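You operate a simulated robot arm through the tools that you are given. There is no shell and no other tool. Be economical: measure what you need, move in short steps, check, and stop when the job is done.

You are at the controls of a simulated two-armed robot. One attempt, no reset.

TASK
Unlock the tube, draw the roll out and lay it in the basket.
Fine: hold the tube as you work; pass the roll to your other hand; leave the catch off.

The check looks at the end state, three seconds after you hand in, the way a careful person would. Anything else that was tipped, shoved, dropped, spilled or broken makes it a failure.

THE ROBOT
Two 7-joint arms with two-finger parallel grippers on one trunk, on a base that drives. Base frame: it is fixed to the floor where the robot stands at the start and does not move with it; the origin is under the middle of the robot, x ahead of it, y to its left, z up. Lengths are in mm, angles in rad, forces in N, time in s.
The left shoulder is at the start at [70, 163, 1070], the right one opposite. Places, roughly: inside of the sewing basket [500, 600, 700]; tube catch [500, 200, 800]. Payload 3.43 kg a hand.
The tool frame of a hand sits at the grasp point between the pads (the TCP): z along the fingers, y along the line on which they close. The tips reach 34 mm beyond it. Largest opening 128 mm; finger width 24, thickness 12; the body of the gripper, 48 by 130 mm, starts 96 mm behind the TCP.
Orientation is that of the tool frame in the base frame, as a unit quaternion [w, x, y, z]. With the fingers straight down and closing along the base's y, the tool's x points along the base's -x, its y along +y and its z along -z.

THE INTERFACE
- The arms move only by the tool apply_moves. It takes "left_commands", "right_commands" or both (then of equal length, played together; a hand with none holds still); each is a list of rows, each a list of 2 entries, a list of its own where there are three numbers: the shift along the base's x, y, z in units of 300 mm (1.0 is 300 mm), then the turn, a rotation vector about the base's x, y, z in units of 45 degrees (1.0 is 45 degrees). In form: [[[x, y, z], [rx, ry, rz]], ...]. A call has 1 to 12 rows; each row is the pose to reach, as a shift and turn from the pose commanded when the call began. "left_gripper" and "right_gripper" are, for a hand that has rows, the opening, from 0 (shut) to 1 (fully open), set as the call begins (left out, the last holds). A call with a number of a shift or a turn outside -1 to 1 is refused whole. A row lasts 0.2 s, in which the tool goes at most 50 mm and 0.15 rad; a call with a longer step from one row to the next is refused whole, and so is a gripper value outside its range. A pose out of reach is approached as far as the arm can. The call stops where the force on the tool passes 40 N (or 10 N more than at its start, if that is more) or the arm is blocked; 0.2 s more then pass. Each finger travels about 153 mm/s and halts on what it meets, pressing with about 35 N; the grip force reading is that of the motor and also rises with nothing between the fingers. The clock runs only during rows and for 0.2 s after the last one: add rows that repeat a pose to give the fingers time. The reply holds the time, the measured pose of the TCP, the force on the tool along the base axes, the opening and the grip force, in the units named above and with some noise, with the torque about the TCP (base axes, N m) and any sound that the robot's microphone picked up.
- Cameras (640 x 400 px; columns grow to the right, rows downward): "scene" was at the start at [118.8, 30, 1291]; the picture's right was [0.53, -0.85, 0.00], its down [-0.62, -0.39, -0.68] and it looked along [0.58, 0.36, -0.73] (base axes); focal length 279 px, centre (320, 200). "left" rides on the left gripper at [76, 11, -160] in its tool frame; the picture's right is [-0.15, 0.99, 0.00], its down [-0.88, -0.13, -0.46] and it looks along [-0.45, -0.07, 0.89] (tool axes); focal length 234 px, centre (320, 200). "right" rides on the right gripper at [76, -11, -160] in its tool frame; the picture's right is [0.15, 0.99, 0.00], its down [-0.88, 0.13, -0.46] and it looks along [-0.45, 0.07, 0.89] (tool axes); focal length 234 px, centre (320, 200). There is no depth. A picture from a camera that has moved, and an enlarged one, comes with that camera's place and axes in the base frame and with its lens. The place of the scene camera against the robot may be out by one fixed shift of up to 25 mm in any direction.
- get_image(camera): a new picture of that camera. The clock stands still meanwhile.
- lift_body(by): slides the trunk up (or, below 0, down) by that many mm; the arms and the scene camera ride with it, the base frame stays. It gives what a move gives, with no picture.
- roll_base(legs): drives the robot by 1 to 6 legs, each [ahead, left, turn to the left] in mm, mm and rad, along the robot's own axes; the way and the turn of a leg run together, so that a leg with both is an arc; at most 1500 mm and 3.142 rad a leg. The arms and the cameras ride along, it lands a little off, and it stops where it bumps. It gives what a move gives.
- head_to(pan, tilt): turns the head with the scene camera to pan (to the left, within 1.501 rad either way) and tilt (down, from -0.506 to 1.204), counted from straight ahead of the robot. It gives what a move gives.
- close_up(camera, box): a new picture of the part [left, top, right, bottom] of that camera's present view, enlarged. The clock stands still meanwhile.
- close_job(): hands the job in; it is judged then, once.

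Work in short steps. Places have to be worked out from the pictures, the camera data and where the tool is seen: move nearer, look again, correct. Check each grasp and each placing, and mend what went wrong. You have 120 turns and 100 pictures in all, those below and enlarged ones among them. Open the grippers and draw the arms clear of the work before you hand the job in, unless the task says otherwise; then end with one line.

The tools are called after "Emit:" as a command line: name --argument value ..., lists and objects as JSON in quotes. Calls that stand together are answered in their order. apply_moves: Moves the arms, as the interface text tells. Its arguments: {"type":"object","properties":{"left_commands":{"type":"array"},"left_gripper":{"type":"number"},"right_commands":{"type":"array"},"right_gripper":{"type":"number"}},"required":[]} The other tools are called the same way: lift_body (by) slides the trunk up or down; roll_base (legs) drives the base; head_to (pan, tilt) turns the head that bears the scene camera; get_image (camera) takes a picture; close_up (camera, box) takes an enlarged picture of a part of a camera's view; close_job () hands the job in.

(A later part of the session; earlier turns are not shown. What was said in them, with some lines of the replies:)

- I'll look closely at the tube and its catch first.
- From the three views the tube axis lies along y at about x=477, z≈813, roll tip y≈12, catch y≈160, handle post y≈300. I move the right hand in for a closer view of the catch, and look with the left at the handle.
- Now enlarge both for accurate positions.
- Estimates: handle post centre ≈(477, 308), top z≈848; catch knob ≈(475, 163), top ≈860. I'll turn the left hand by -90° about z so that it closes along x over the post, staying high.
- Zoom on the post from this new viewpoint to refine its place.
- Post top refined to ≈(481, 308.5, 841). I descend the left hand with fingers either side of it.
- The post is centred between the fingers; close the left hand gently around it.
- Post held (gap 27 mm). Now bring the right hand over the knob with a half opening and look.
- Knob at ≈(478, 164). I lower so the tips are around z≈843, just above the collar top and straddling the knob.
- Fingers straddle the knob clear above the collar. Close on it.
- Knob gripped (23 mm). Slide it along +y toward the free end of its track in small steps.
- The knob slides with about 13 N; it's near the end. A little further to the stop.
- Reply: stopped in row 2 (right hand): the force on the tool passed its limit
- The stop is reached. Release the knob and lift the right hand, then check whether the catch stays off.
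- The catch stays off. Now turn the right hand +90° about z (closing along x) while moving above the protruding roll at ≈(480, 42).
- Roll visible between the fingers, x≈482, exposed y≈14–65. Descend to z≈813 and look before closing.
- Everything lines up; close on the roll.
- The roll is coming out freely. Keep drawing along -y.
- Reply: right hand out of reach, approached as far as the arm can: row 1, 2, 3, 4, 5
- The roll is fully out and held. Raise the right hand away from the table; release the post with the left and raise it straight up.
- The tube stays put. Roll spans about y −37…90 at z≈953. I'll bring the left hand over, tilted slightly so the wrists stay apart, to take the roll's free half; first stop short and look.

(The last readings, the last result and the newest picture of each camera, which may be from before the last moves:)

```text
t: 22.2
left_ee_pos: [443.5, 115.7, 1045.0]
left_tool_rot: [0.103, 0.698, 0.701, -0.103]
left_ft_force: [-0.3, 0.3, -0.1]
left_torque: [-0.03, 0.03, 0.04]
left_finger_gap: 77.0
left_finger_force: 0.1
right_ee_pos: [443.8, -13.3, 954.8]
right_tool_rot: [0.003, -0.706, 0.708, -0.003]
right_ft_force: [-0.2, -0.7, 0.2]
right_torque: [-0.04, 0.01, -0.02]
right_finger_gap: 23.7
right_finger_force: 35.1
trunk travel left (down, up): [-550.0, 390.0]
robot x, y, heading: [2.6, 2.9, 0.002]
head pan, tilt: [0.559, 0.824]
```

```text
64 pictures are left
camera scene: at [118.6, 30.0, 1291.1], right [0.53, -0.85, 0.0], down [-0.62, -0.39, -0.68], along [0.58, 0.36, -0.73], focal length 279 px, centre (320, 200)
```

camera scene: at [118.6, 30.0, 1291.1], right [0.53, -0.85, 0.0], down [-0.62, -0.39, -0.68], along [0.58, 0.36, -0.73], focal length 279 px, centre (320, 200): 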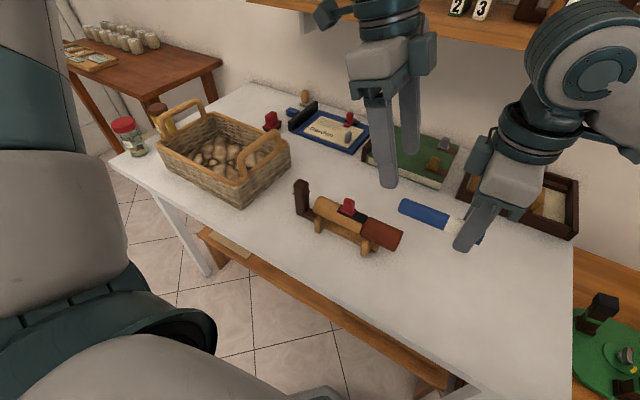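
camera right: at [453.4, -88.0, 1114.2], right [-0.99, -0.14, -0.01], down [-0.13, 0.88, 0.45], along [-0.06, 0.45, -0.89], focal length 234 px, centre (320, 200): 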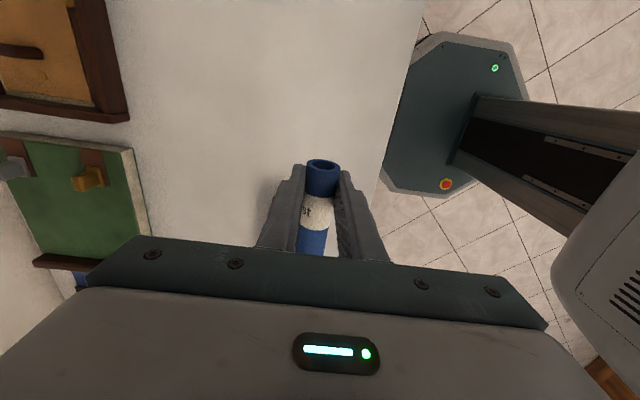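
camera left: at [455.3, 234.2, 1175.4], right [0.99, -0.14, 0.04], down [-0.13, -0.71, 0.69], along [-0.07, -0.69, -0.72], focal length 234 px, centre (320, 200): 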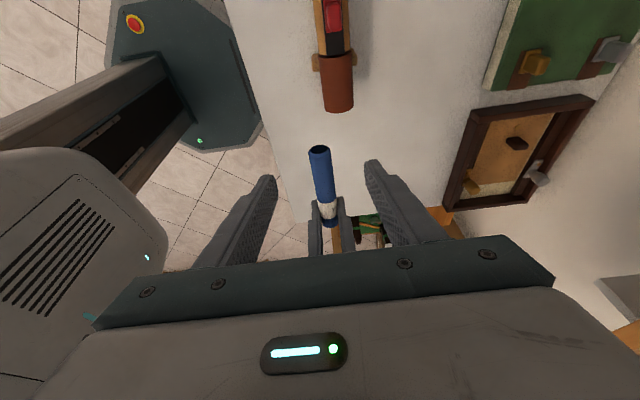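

Free end at y≈100, x≈444, so the roll is ≈140 mm long. Move the left fingers around it at y≈62, z≈955.

Emit:
apply_moves --left_commands '[[[0, -0.08, -0.06], [0, 0, 0]], [[0, -0.13, -0.14], [0, 0, 0]], [[0, -0.16, -0.22], [0, 0, 0]], [[0, -0.18, -0.3], [0, 0, 0]], [[0, -0.18, -0.3], [0, 0, 0]]]'

Emit:
get_image --camera "left"

Emit:
close_up --camera "scene" --box '[340, 90, 540, 250]'

```text
t: 23.4
left_ee_pos: [441.8, 62.6, 953.9]
left_tool_rot: [0.104, 0.699, 0.7, -0.102]
left_ft_force: [-0.2, 0.8, 0.4]
left_torque: [0.06, 0.01, -0.01]
left_finger_gap: 76.9
left_finger_force: 0.0
right_ee_pos: [442.5, -12.5, 954.3]
right_tool_rot: [0.003, -0.706, 0.708, -0.002]
right_ft_force: [-1.0, -0.1, -0.2]
right_torque: [-0.02, -0.01, -0.02]
right_finger_gap: 23.9
right_finger_force: 34.9
trunk travel left (down, up): [-550.0, 390.0]
robot x, y, heading: [0.0, 1.5, -0.002]
head pan, tilt: [0.559, 0.824]
```

```text
63 pictures are left
camera left: at [453.8, 180.6, 1085.8], right [0.99, -0.14, 0.04], down [-0.13, -0.71, 0.69], along [-0.07, -0.69, -0.72], focal length 234 px, centre (320, 200)
```

left: 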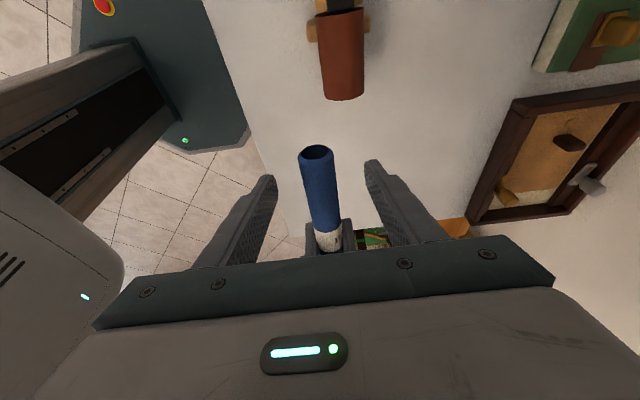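

```text
2.50 times, centred on (440, 170) of scene
camera zoom: at [118.2, 29.8, 1291.1], right [0.53, -0.85, 0.0], down [-0.62, -0.39, -0.68], along [0.58, 0.36, -0.73], focal length 698 px, centre (20, 275)
```

zoom: 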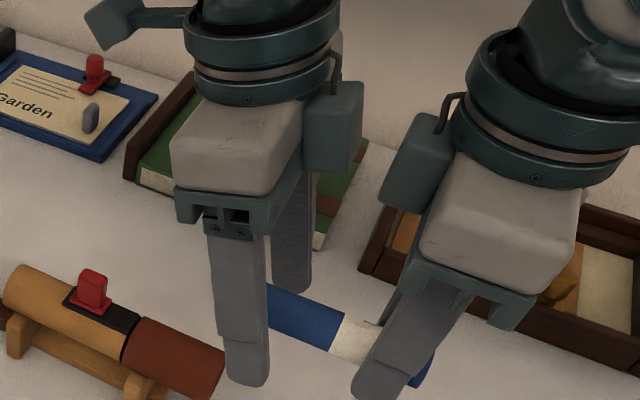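

The roll is between the left fingers. Close the left hand on it.

Emit:
apply_moves --left_commands '[[[0, 0, 0], [0, 0, 0]], [[0, 0, 0], [0, 0, 0]], [[0, 0, 0], [0, 0, 0]], [[0, 0, 0], [0, 0, 0]]]' --left_gripper 0

Emit:
get_image --camera "left"

```text
t: 24.4
left_ee_pos: [443.2, 62.6, 954.0]
left_tool_rot: [0.102, 0.698, 0.701, -0.102]
left_ft_force: [4.1, 0.3, -2.3]
left_torque: [0.07, -0.08, 0.03]
left_finger_gap: 23.6
left_finger_force: 35.2
right_ee_pos: [443.7, -10.4, 953.1]
right_tool_rot: [0.003, -0.706, 0.709, -0.004]
right_ft_force: [-4.5, 0.1, 2.4]
right_torque: [0.08, 0.05, 0.27]
right_finger_gap: 24.1
right_finger_force: 35.2
trunk travel left (down, up): [-550.0, 390.0]
robot x, y, heading: [-0.6, 1.3, 0.0]
head pan, tilt: [0.559, 0.824]
```

```text
61 pictures are left
camera left: at [454.6, 180.8, 1085.6], right [0.99, -0.14, 0.04], down [-0.13, -0.71, 0.69], along [-0.07, -0.69, -0.72], focal length 234 px, centre (320, 200)
```

left: 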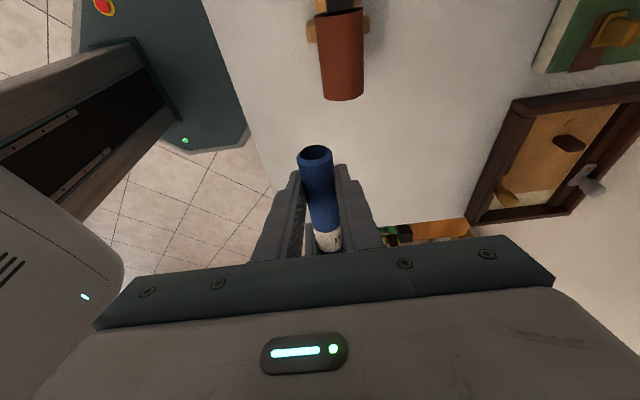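

Left hand holds it (23.6 mm). Open the right hand, lift it off and away to −y.

Emit:
apply_moves --right_commands '[[[0, 0, 0], [0, 0, 0]], [[0, 0, 0], [0, 0, 0]], [[0, -0.02, 0.1], [0, 0, 0]], [[0, -0.06, 0.22], [0, 0, 0]], [[0, -0.15, 0.35], [0, 0, 0]], [[0, -0.3, 0.4], [0, 0, 0]], [[0, -0.45, 0.4], [0, 0, 0]]]' --right_gripper 0.5

Emit:
get_image --camera "scene"

Emit:
get_image --camera "left"

```text
t: 26.0
left_ee_pos: [442.0, 61.8, 954.4]
left_tool_rot: [0.103, 0.698, 0.701, -0.104]
left_ft_force: [0.2, -1.2, 0.4]
left_torque: [0.04, -0.01, 0.01]
left_finger_gap: 23.6
left_finger_force: 35.1
right_ee_pos: [433.4, -143.4, 1071.4]
right_tool_rot: [0.004, -0.705, 0.71, -0.002]
right_ft_force: [-0.5, -0.6, -0.8]
right_torque: [0.02, -0.04, 0.04]
right_finger_gap: 64.1
right_finger_force: 0.0
right hand out of reach, approached as far as the arm can: row 7
trunk travel left (down, up): [-550.0, 390.0]
robot x, y, heading: [0.6, 1.3, -0.004]
head pan, tilt: [0.559, 0.824]
```

```text
60 pictures are left
camera scene: at [118.2, 28.4, 1291.1], right [0.53, -0.85, 0.0], down [-0.62, -0.39, -0.68], along [0.58, 0.36, -0.73], focal length 279 px, centre (320, 200)
```

scene: 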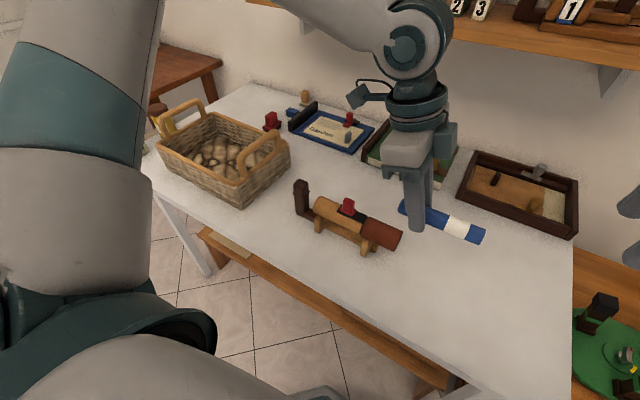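

```text
59 pictures are left
camera left: at [453.9, 179.7, 1086.1], right [0.99, -0.14, 0.04], down [-0.13, -0.71, 0.69], along [-0.07, -0.69, -0.72], focal length 234 px, centre (320, 200)
```

left: 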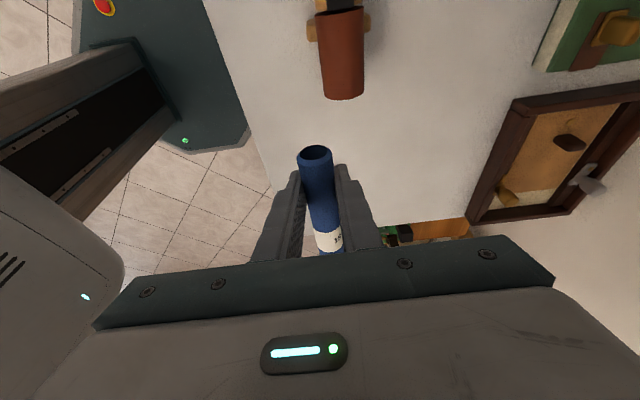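

Handover done; roll hangs level in the left hand. Raise it and carry it toward the basket, well above everything.

Emit:
apply_moves --left_commands '[[[0, 0, 0.15], [0, 0, 0]], [[0, 0.05, 0.3], [0, 0, 0]], [[0, 0.18, 0.38], [0, 0, 0]], [[0, 0.34, 0.38], [0, 0, 0]], [[0, 0.5, 0.38], [0, 0, 0]], [[0, 0.66, 0.38], [0, 0, 0]], [[0, 0.82, 0.38], [0, 0, 0]], [[0, 0.96, 0.38], [0, 0, 0]], [[0, 0.96, 0.38], [0, 0, 0]]]'

Emit:
get_image --camera "scene"

Emit:
get_image --camera "left"

```text
t: 28.0
left_ee_pos: [444.7, 349.2, 1067.0]
left_tool_rot: [0.102, 0.7, 0.7, -0.103]
left_ft_force: [0.9, -0.7, -0.5]
left_torque: [-0.01, 0.04, 0.02]
left_finger_gap: 23.8
left_finger_force: 35.4
right_ee_pos: [432.2, -143.0, 1071.3]
right_tool_rot: [0.002, -0.705, 0.71, -0.002]
right_ft_force: [0.0, -0.8, -0.2]
right_torque: [0.0, 0.04, 0.04]
right_finger_gap: 64.1
right_finger_force: 0.0
trunk travel left (down, up): [-550.0, 390.0]
robot x, y, heading: [-2.1, -0.9, -0.001]
head pan, tilt: [0.559, 0.824]
```

```text
58 pictures are left
camera scene: at [119.3, 29.0, 1291.0], right [0.53, -0.85, 0.0], down [-0.62, -0.39, -0.68], along [0.58, 0.36, -0.73], focal length 279 px, centre (320, 200)
```

scene: 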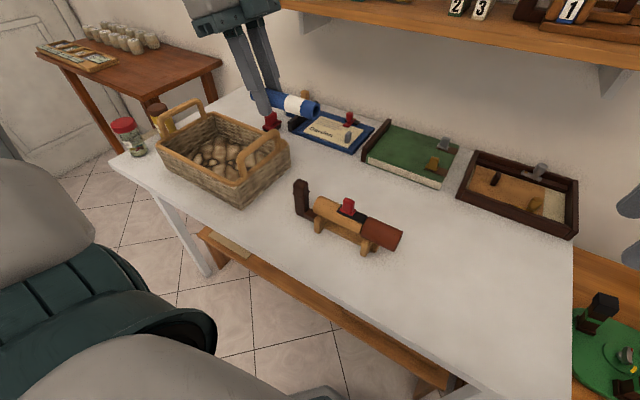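

```text
57 pictures are left
camera left: at [457.2, 466.8, 1198.9], right [0.99, -0.14, 0.04], down [-0.13, -0.71, 0.69], along [-0.07, -0.69, -0.72], focal length 234 px, centre (320, 200)
```

left: 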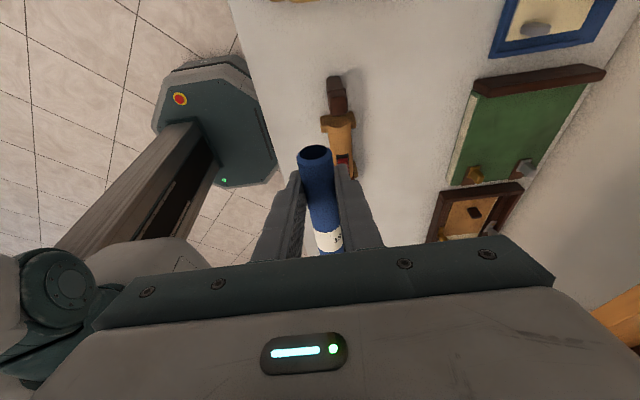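

Try reaching above the basket with the arm alone, staying high.

Emit:
apply_moves --left_commands '[[[0.02, 0.15, 0], [0, 0, 0]], [[0.04, 0.3, 0], [0, 0, 0]], [[0.06, 0.45, 0], [0, 0, 0]], [[0.08, 0.6, 0], [0, 0, 0]], [[0.1, 0.75, 0], [0, 0, 0]], [[0.1, 0.86, 0], [0, 0, 0]], [[0.1, 0.86, 0], [0, 0, 0]]]'

Emit:
get_image --camera "scene"

Emit:
get_image --camera "left"

```text
t: 29.6
left_ee_pos: [475.4, 609.8, 1068.5]
left_tool_rot: [0.102, 0.699, 0.7, -0.103]
left_ft_force: [0.0, 0.6, -0.1]
left_torque: [0.02, -0.01, 0.0]
left_finger_gap: 23.8
left_finger_force: 34.8
right_ee_pos: [433.1, -140.9, 1070.8]
right_tool_rot: [0.002, -0.704, 0.71, -0.003]
right_ft_force: [-0.3, 0.3, -0.4]
right_torque: [0.01, 0.03, 0.01]
right_finger_gap: 64.3
right_finger_force: 0.1
trunk travel left (down, up): [-550.0, 390.0]
robot x, y, heading: [-2.9, 4.7, 0.0]
head pan, tilt: [0.559, 0.824]
```

```text
56 pictures are left
camera scene: at [118.9, 29.5, 1291.0], right [0.53, -0.85, 0.0], down [-0.62, -0.39, -0.68], along [0.58, 0.36, -0.73], focal length 279 px, centre (320, 200)
```

scene: 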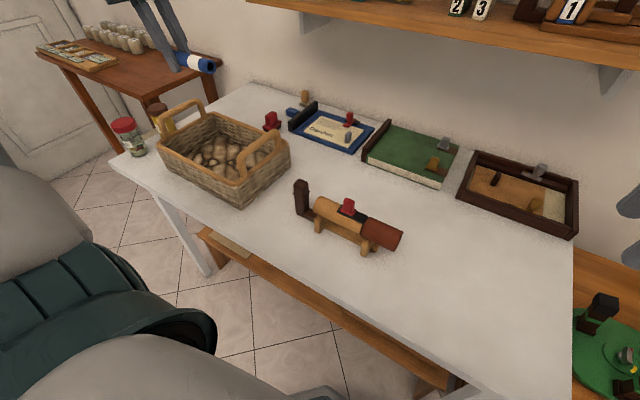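

```text
55 pictures are left
camera left: at [487.3, 727.5, 1200.2], right [0.99, -0.14, 0.04], down [-0.13, -0.71, 0.69], along [-0.07, -0.69, -0.72], focal length 234 px, centre (320, 200)
```

left: 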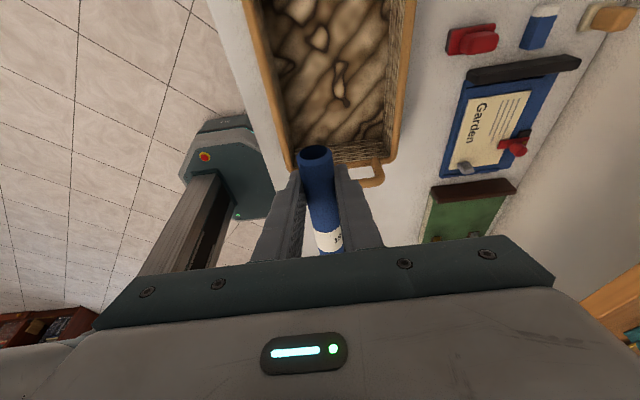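

Reach is fine. Triangulating gives the basket rim z≈808, spanning x≈391–615, y≈456–765, centre ≈(510, 600). I lower the roll toward (490, ~595 centre), first to z≈865, and look.

Emit:
apply_moves --left_commands '[[[0.03, 0.02, -0.14], [0, 0, 0]], [[0.05, 0.04, -0.28], [0, 0, 0]], [[0.05, 0.04, -0.42], [0, 0, 0]], [[0.05, 0.04, -0.56], [0, 0, 0]], [[0.05, 0.04, -0.67], [0, 0, 0]], [[0.05, 0.04, -0.67], [0, 0, 0]]]'

Emit:
get_image --camera "scene"

Emit:
get_image --camera "left"

```text
t: 31.0
left_ee_pos: [490.3, 618.4, 867.1]
left_tool_rot: [0.102, 0.699, 0.7, -0.104]
left_ft_force: [-0.4, 0.6, -0.1]
left_torque: [0.02, 0.01, 0.01]
left_finger_gap: 23.8
left_finger_force: 35.3
right_ee_pos: [432.0, -141.9, 1072.8]
right_tool_rot: [0.003, -0.704, 0.71, -0.004]
right_ft_force: [0.0, -0.4, -0.4]
right_torque: [0.02, 0.02, -0.03]
right_finger_gap: 63.9
right_finger_force: 0.1
trunk travel left (down, up): [-550.0, 390.0]
robot x, y, heading: [2.0, -0.5, -0.003]
head pan, tilt: [0.559, 0.824]
```

```text
54 pictures are left
camera scene: at [118.6, 29.7, 1291.1], right [0.53, -0.85, 0.0], down [-0.62, -0.39, -0.68], along [0.58, 0.36, -0.73], focal length 279 px, centre (320, 200)
```

scene: 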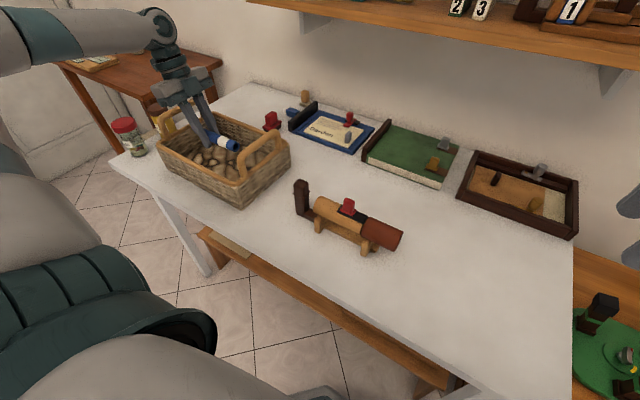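

```text
53 pictures are left
camera left: at [502.2, 736.9, 999.0], right [0.99, -0.14, 0.04], down [-0.13, -0.71, 0.69], along [-0.07, -0.69, -0.72], focal length 234 px, centre (320, 200)
```

left: 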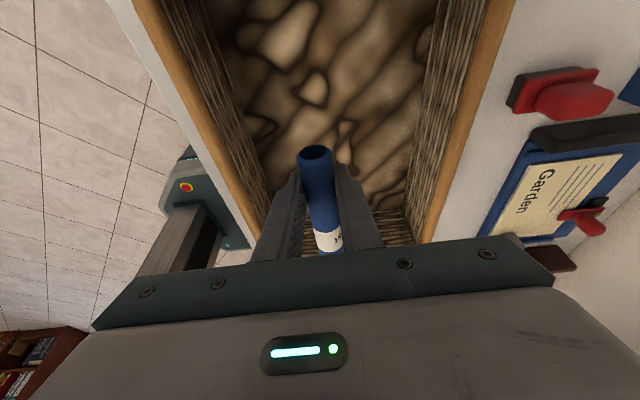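

Roll is over the basket interior. Shift 25 mm toward −y for margin from the far handle and lower slowly.

Emit:
apply_moves --left_commands '[[[0, -0.05, 0], [0, 0, 0]], [[0, -0.085, -0.04], [0, 0, 0]], [[0, -0.085, -0.1], [0, 0, 0]], [[0, -0.085, -0.16], [0, 0, 0]], [[0, -0.085, -0.22], [0, 0, 0]], [[0, -0.085, -0.22], [0, 0, 0]]]'

Emit:
close_up --camera "scene" --box '[130, 70, 310, 214]'

Emit:
get_image --camera "left"

```text
t: 32.4
left_ee_pos: [489.4, 595.5, 801.2]
left_tool_rot: [0.103, 0.699, 0.7, -0.103]
left_ft_force: [0.2, 0.0, -0.4]
left_torque: [0.0, 0.01, 0.02]
left_finger_gap: 23.8
left_finger_force: 35.2
right_ee_pos: [433.3, -142.2, 1072.3]
right_tool_rot: [0.002, -0.705, 0.71, -0.003]
right_ft_force: [-0.2, 0.3, 0.6]
right_torque: [0.0, -0.01, -0.04]
right_finger_gap: 64.2
right_finger_force: 0.0
trunk travel left (down, up): [-550.0, 390.0]
robot x, y, heading: [-0.7, 2.2, -0.002]
head pan, tilt: [0.559, 0.824]
```

```text
2.78 times, centred on (220, 142) of scene
camera zoom: at [118.6, 29.8, 1291.1], right [0.53, -0.85, 0.0], down [-0.62, -0.39, -0.68], along [0.58, 0.36, -0.73], focal length 776 px, centre (598, 361)
```

zoom: 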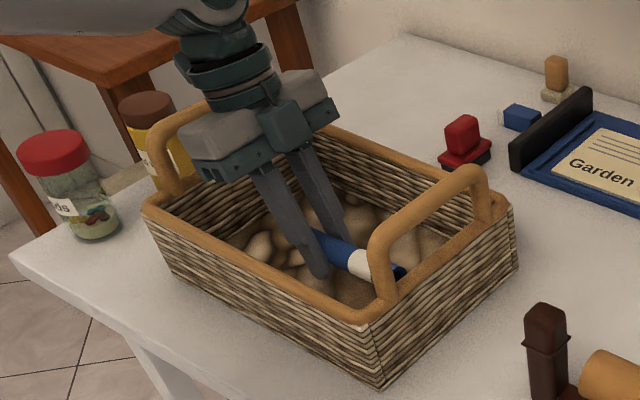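

```text
51 pictures are left
camera left: at [501.2, 713.5, 932.3], right [0.99, -0.14, 0.04], down [-0.13, -0.71, 0.69], along [-0.07, -0.69, -0.72], focal length 234 px, centre (320, 200)
```

left: 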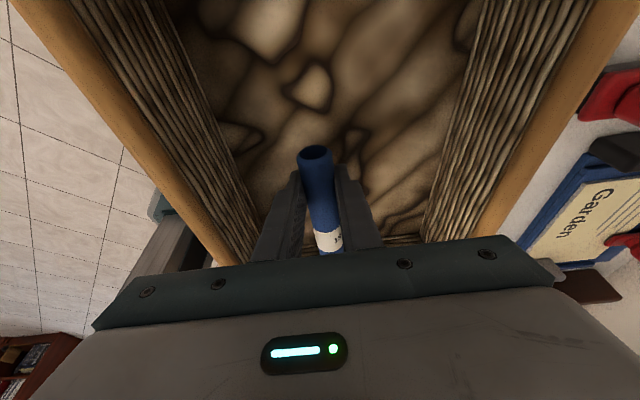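

Lower further in small steps, watching the force.

Emit:
apply_moves --left_commands '[[[0, 0, -0.02], [0, 0, 0]], [[0, 0, -0.04], [0, 0, 0]], [[0, 0, -0.06], [0, 0, 0]], [[0, 0, -0.07], [0, 0, 0]], [[0, 0, -0.08], [0, 0, 0]]]'

Emit:
close_up --camera "scene" --box '[130, 70, 310, 214]'

```text
t: 33.7
left_ee_pos: [489.7, 595.0, 783.9]
left_tool_rot: [0.105, 0.699, 0.701, -0.098]
left_ft_force: [-7.9, 0.2, 23.2]
left_torque: [0.07, 0.63, -0.13]
left_finger_gap: 24.0
left_finger_force: 34.8
right_ee_pos: [431.5, -141.6, 1070.6]
right_tool_rot: [0.005, -0.705, 0.709, -0.004]
right_ft_force: [0.4, 0.0, 0.3]
right_torque: [-0.04, 0.05, -0.01]
right_finger_gap: 64.2
right_finger_force: 0.1
trunk travel left (down, up): [-550.0, 390.0]
robot x, y, heading: [-1.6, 2.3, 0.004]
head pan, tilt: [0.559, 0.824]
stopped in row 5 (left hand): the force on the tool passed its limit (the readings are from after the stop); the commanded pose is now the measured one
```

```text
2.78 times, centred on (220, 142) of scene
camera zoom: at [116.5, 28.4, 1291.4], right [0.53, -0.85, 0.0], down [-0.62, -0.39, -0.68], along [0.58, 0.36, -0.73], focal length 776 px, centre (598, 361)
```

zoom: 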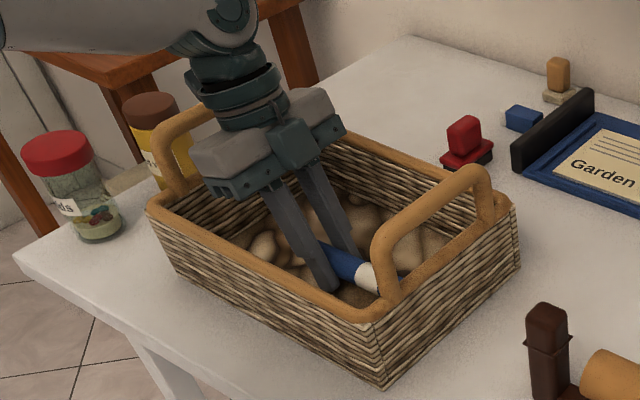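

Fingertips rest on the basket floor; the roll is a couple of cm above it. Ease up 2 mm and open so it settles down, then check.

Emit:
apply_moves --left_commands '[[[0, 0, 0.007], [0, 0, 0]], [[0, 0, 0.007], [0, 0, 0]]]'

Emit:
apply_moves --left_commands '[[[0, 0, 0], [0, 0, 0]], [[0, 0, 0], [0, 0, 0]], [[0, 0, 0], [0, 0, 0]]]' --left_gripper 0.4

Emit:
get_image --camera "left"

Emit:
close_up --camera "scene" --box '[130, 70, 310, 214]'

```text
t: 34.3
left_ee_pos: [491.3, 594.7, 783.6]
left_tool_rot: [0.104, 0.699, 0.701, -0.099]
left_ft_force: [-5.6, -2.9, 15.2]
left_torque: [-0.04, 0.39, -0.01]
left_finger_gap: 24.1
left_finger_force: 35.3
right_ee_pos: [431.5, -142.5, 1072.0]
right_tool_rot: [0.003, -0.705, 0.71, -0.003]
right_ft_force: [0.0, 0.2, 0.0]
right_torque: [0.0, -0.02, -0.03]
right_finger_gap: 63.9
right_finger_force: 0.0
trunk travel left (down, up): [-550.0, 390.0]
robot x, y, heading: [1.5, 2.1, 0.005]
head pan, tilt: [0.559, 0.824]
```

```text
t: 35.1
left_ee_pos: [491.7, 596.0, 783.9]
left_tool_rot: [0.105, 0.699, 0.701, -0.098]
left_ft_force: [6.6, 2.5, 17.5]
left_torque: [0.09, 0.22, -0.07]
left_finger_gap: 47.5
left_finger_force: 0.0
right_ee_pos: [432.4, -142.4, 1073.2]
right_tool_rot: [0.003, -0.705, 0.709, -0.003]
right_ft_force: [-0.8, 0.2, 0.1]
right_torque: [0.04, 0.0, 0.0]
right_finger_gap: 64.2
right_finger_force: 0.0
trunk travel left (down, up): [-550.0, 390.0]
robot x, y, heading: [-0.4, -0.9, 0.001]
head pan, tilt: [0.559, 0.824]
```

```text
49 pictures are left
camera left: at [502.6, 713.2, 916.1], right [0.99, -0.14, 0.05], down [-0.13, -0.72, 0.69], along [-0.06, -0.69, -0.73], focal length 234 px, centre (320, 200)
```

left: 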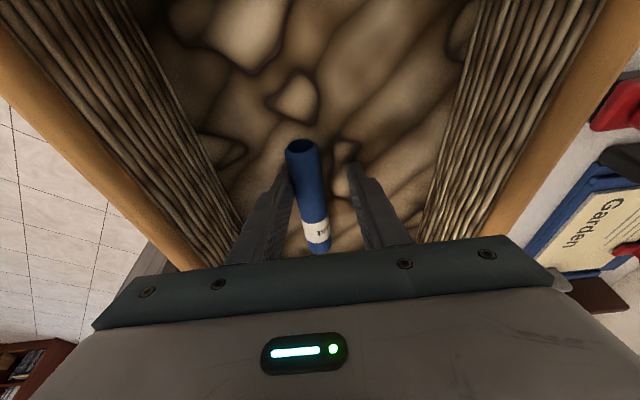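

```text
2.78 times, centred on (220, 142) of scene
camera zoom: at [118.3, 28.8, 1291.2], right [0.53, -0.85, 0.0], down [-0.62, -0.39, -0.68], along [0.58, 0.36, -0.73], focal length 776 px, centre (598, 361)
```

zoom: 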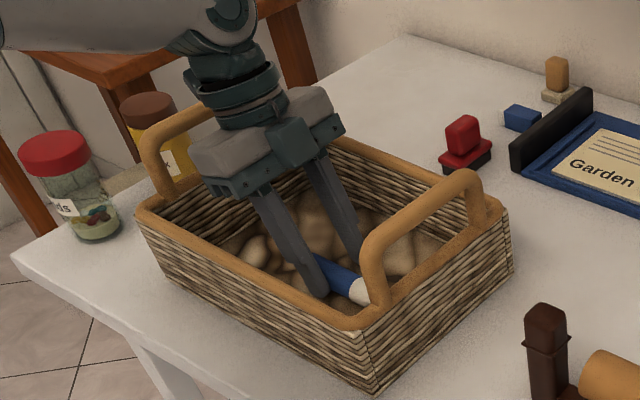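

Roll rests in the basket. The basket shifted a hair because the tips still pressed on it, so lift straight up now.

Emit:
apply_moves --left_commands '[[[0, 0, 0.03], [0, 0, 0]], [[0, 0.01, 0.08], [0, 0, 0]], [[0, 0.03, 0.2], [0, 0, 0]], [[0, 0.03, 0.35], [0, 0, 0]], [[0, 0.03, 0.5], [0, 0, 0]], [[0, 0.03, 0.65], [0, 0, 0]], [[-0.1, -0.05, 0.75], [0, 0, 0]], [[-0.2, -0.15, 0.78], [0, 0, 0]]]'

Emit:
get_image --camera "scene"

Emit:
close_up --camera "scene" --box '[130, 70, 310, 214]'

```text
t: 36.9
left_ee_pos: [431.8, 551.7, 1018.5]
left_tool_rot: [0.104, 0.7, 0.699, -0.1]
left_ft_force: [0.0, 0.3, -0.9]
left_torque: [0.01, 0.02, 0.02]
left_finger_gap: 51.4
left_finger_force: 0.0
right_ee_pos: [433.1, -140.2, 1071.9]
right_tool_rot: [0.004, -0.705, 0.709, -0.003]
right_ft_force: [0.1, 0.3, 0.7]
right_torque: [-0.03, 0.0, 0.01]
right_finger_gap: 63.8
right_finger_force: 0.0
trunk travel left (down, up): [-550.0, 390.0]
robot x, y, heading: [-0.4, 1.2, -0.003]
head pan, tilt: [0.559, 0.824]
```

```text
47 pictures are left
camera scene: at [118.4, 30.2, 1291.1], right [0.53, -0.85, 0.0], down [-0.62, -0.39, -0.68], along [0.58, 0.36, -0.73], focal length 279 px, centre (320, 200)
```

scene: 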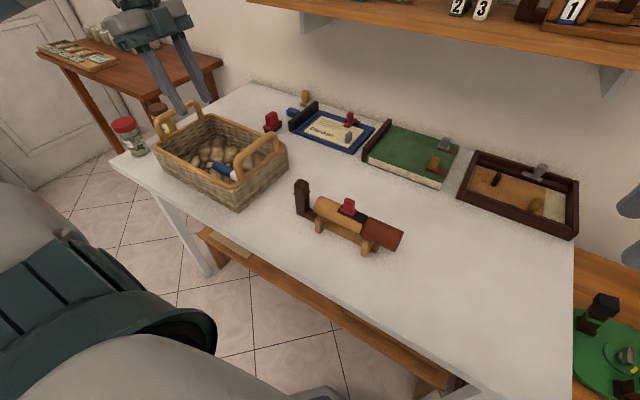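

```text
2.78 times, centred on (220, 142) of scene
camera zoom: at [118.4, 30.2, 1291.1], right [0.53, -0.85, 0.0], down [-0.62, -0.39, -0.68], along [0.58, 0.36, -0.73], focal length 776 px, centre (598, 361)
```

zoom: 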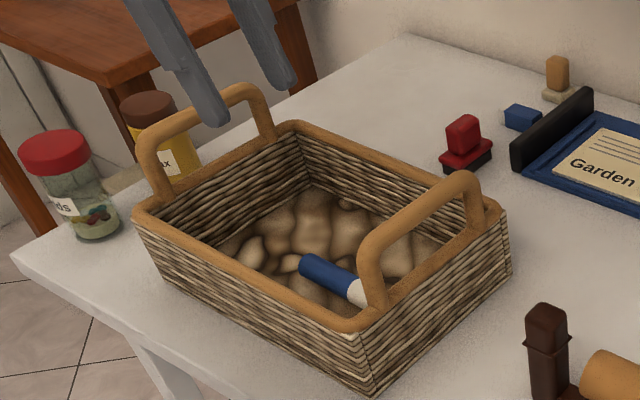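

The roll lies in the basket and everything stands. Draw the left arm clear and check the tube's catch once more.

Emit:
apply_moves --left_commands '[[[-0.08, -0.1, 0.05], [0, 0, 0]], [[-0.16, -0.2, 0.1], [0, 0, 0]], [[-0.24, -0.3, 0.15], [0, 0, 0]], [[-0.3, -0.42, 0.2], [0, 0, 0]], [[-0.3, -0.42, 0.2], [0, 0, 0]]]'

Emit:
close_up --camera "scene" --box '[130, 70, 430, 270]'

```text
t: 38.1
left_ee_pos: [343.6, 427.3, 1076.6]
left_tool_rot: [0.104, 0.699, 0.7, -0.1]
left_ft_force: [-0.2, 0.4, 0.0]
left_torque: [0.0, 0.01, 0.01]
left_finger_gap: 51.1
left_finger_force: 0.1
right_ee_pos: [432.6, -139.9, 1070.7]
right_tool_rot: [0.002, -0.704, 0.71, -0.003]
right_ft_force: [-0.6, -0.2, 0.8]
right_torque: [-0.02, 0.0, 0.05]
right_finger_gap: 64.1
right_finger_force: 0.0
trunk travel left (down, up): [-550.0, 390.0]
robot x, y, heading: [-2.8, -0.0, -0.0]
head pan, tilt: [0.559, 0.824]
```

```text
2.00 times, centred on (280, 170) of scene
camera zoom: at [119.3, 31.5, 1290.9], right [0.53, -0.85, 0.0], down [-0.62, -0.39, -0.68], along [0.58, 0.36, -0.73], focal length 558 px, centre (400, 260)
```

zoom: 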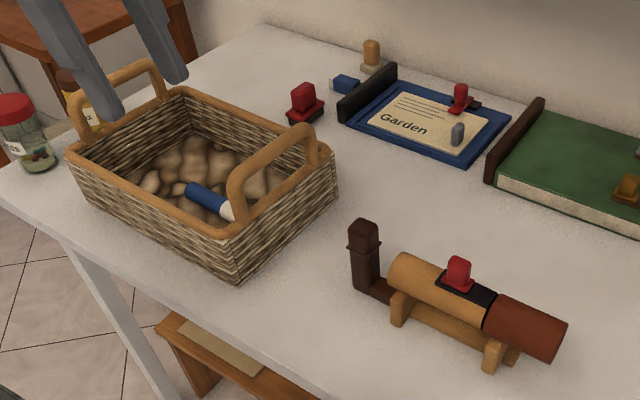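

The catch is off, the tube stands empty on its rest, the roll lies in the basket and both hands are open and clear. Handing in.

Emit:
close_job

```text
The job is handed in.
```

The tube is unlocked with its catch left off, and the roll is out and lying in the basket. Nothing else was knocked over, though the basket shifted about 10 mm and the tube a few millimetres.
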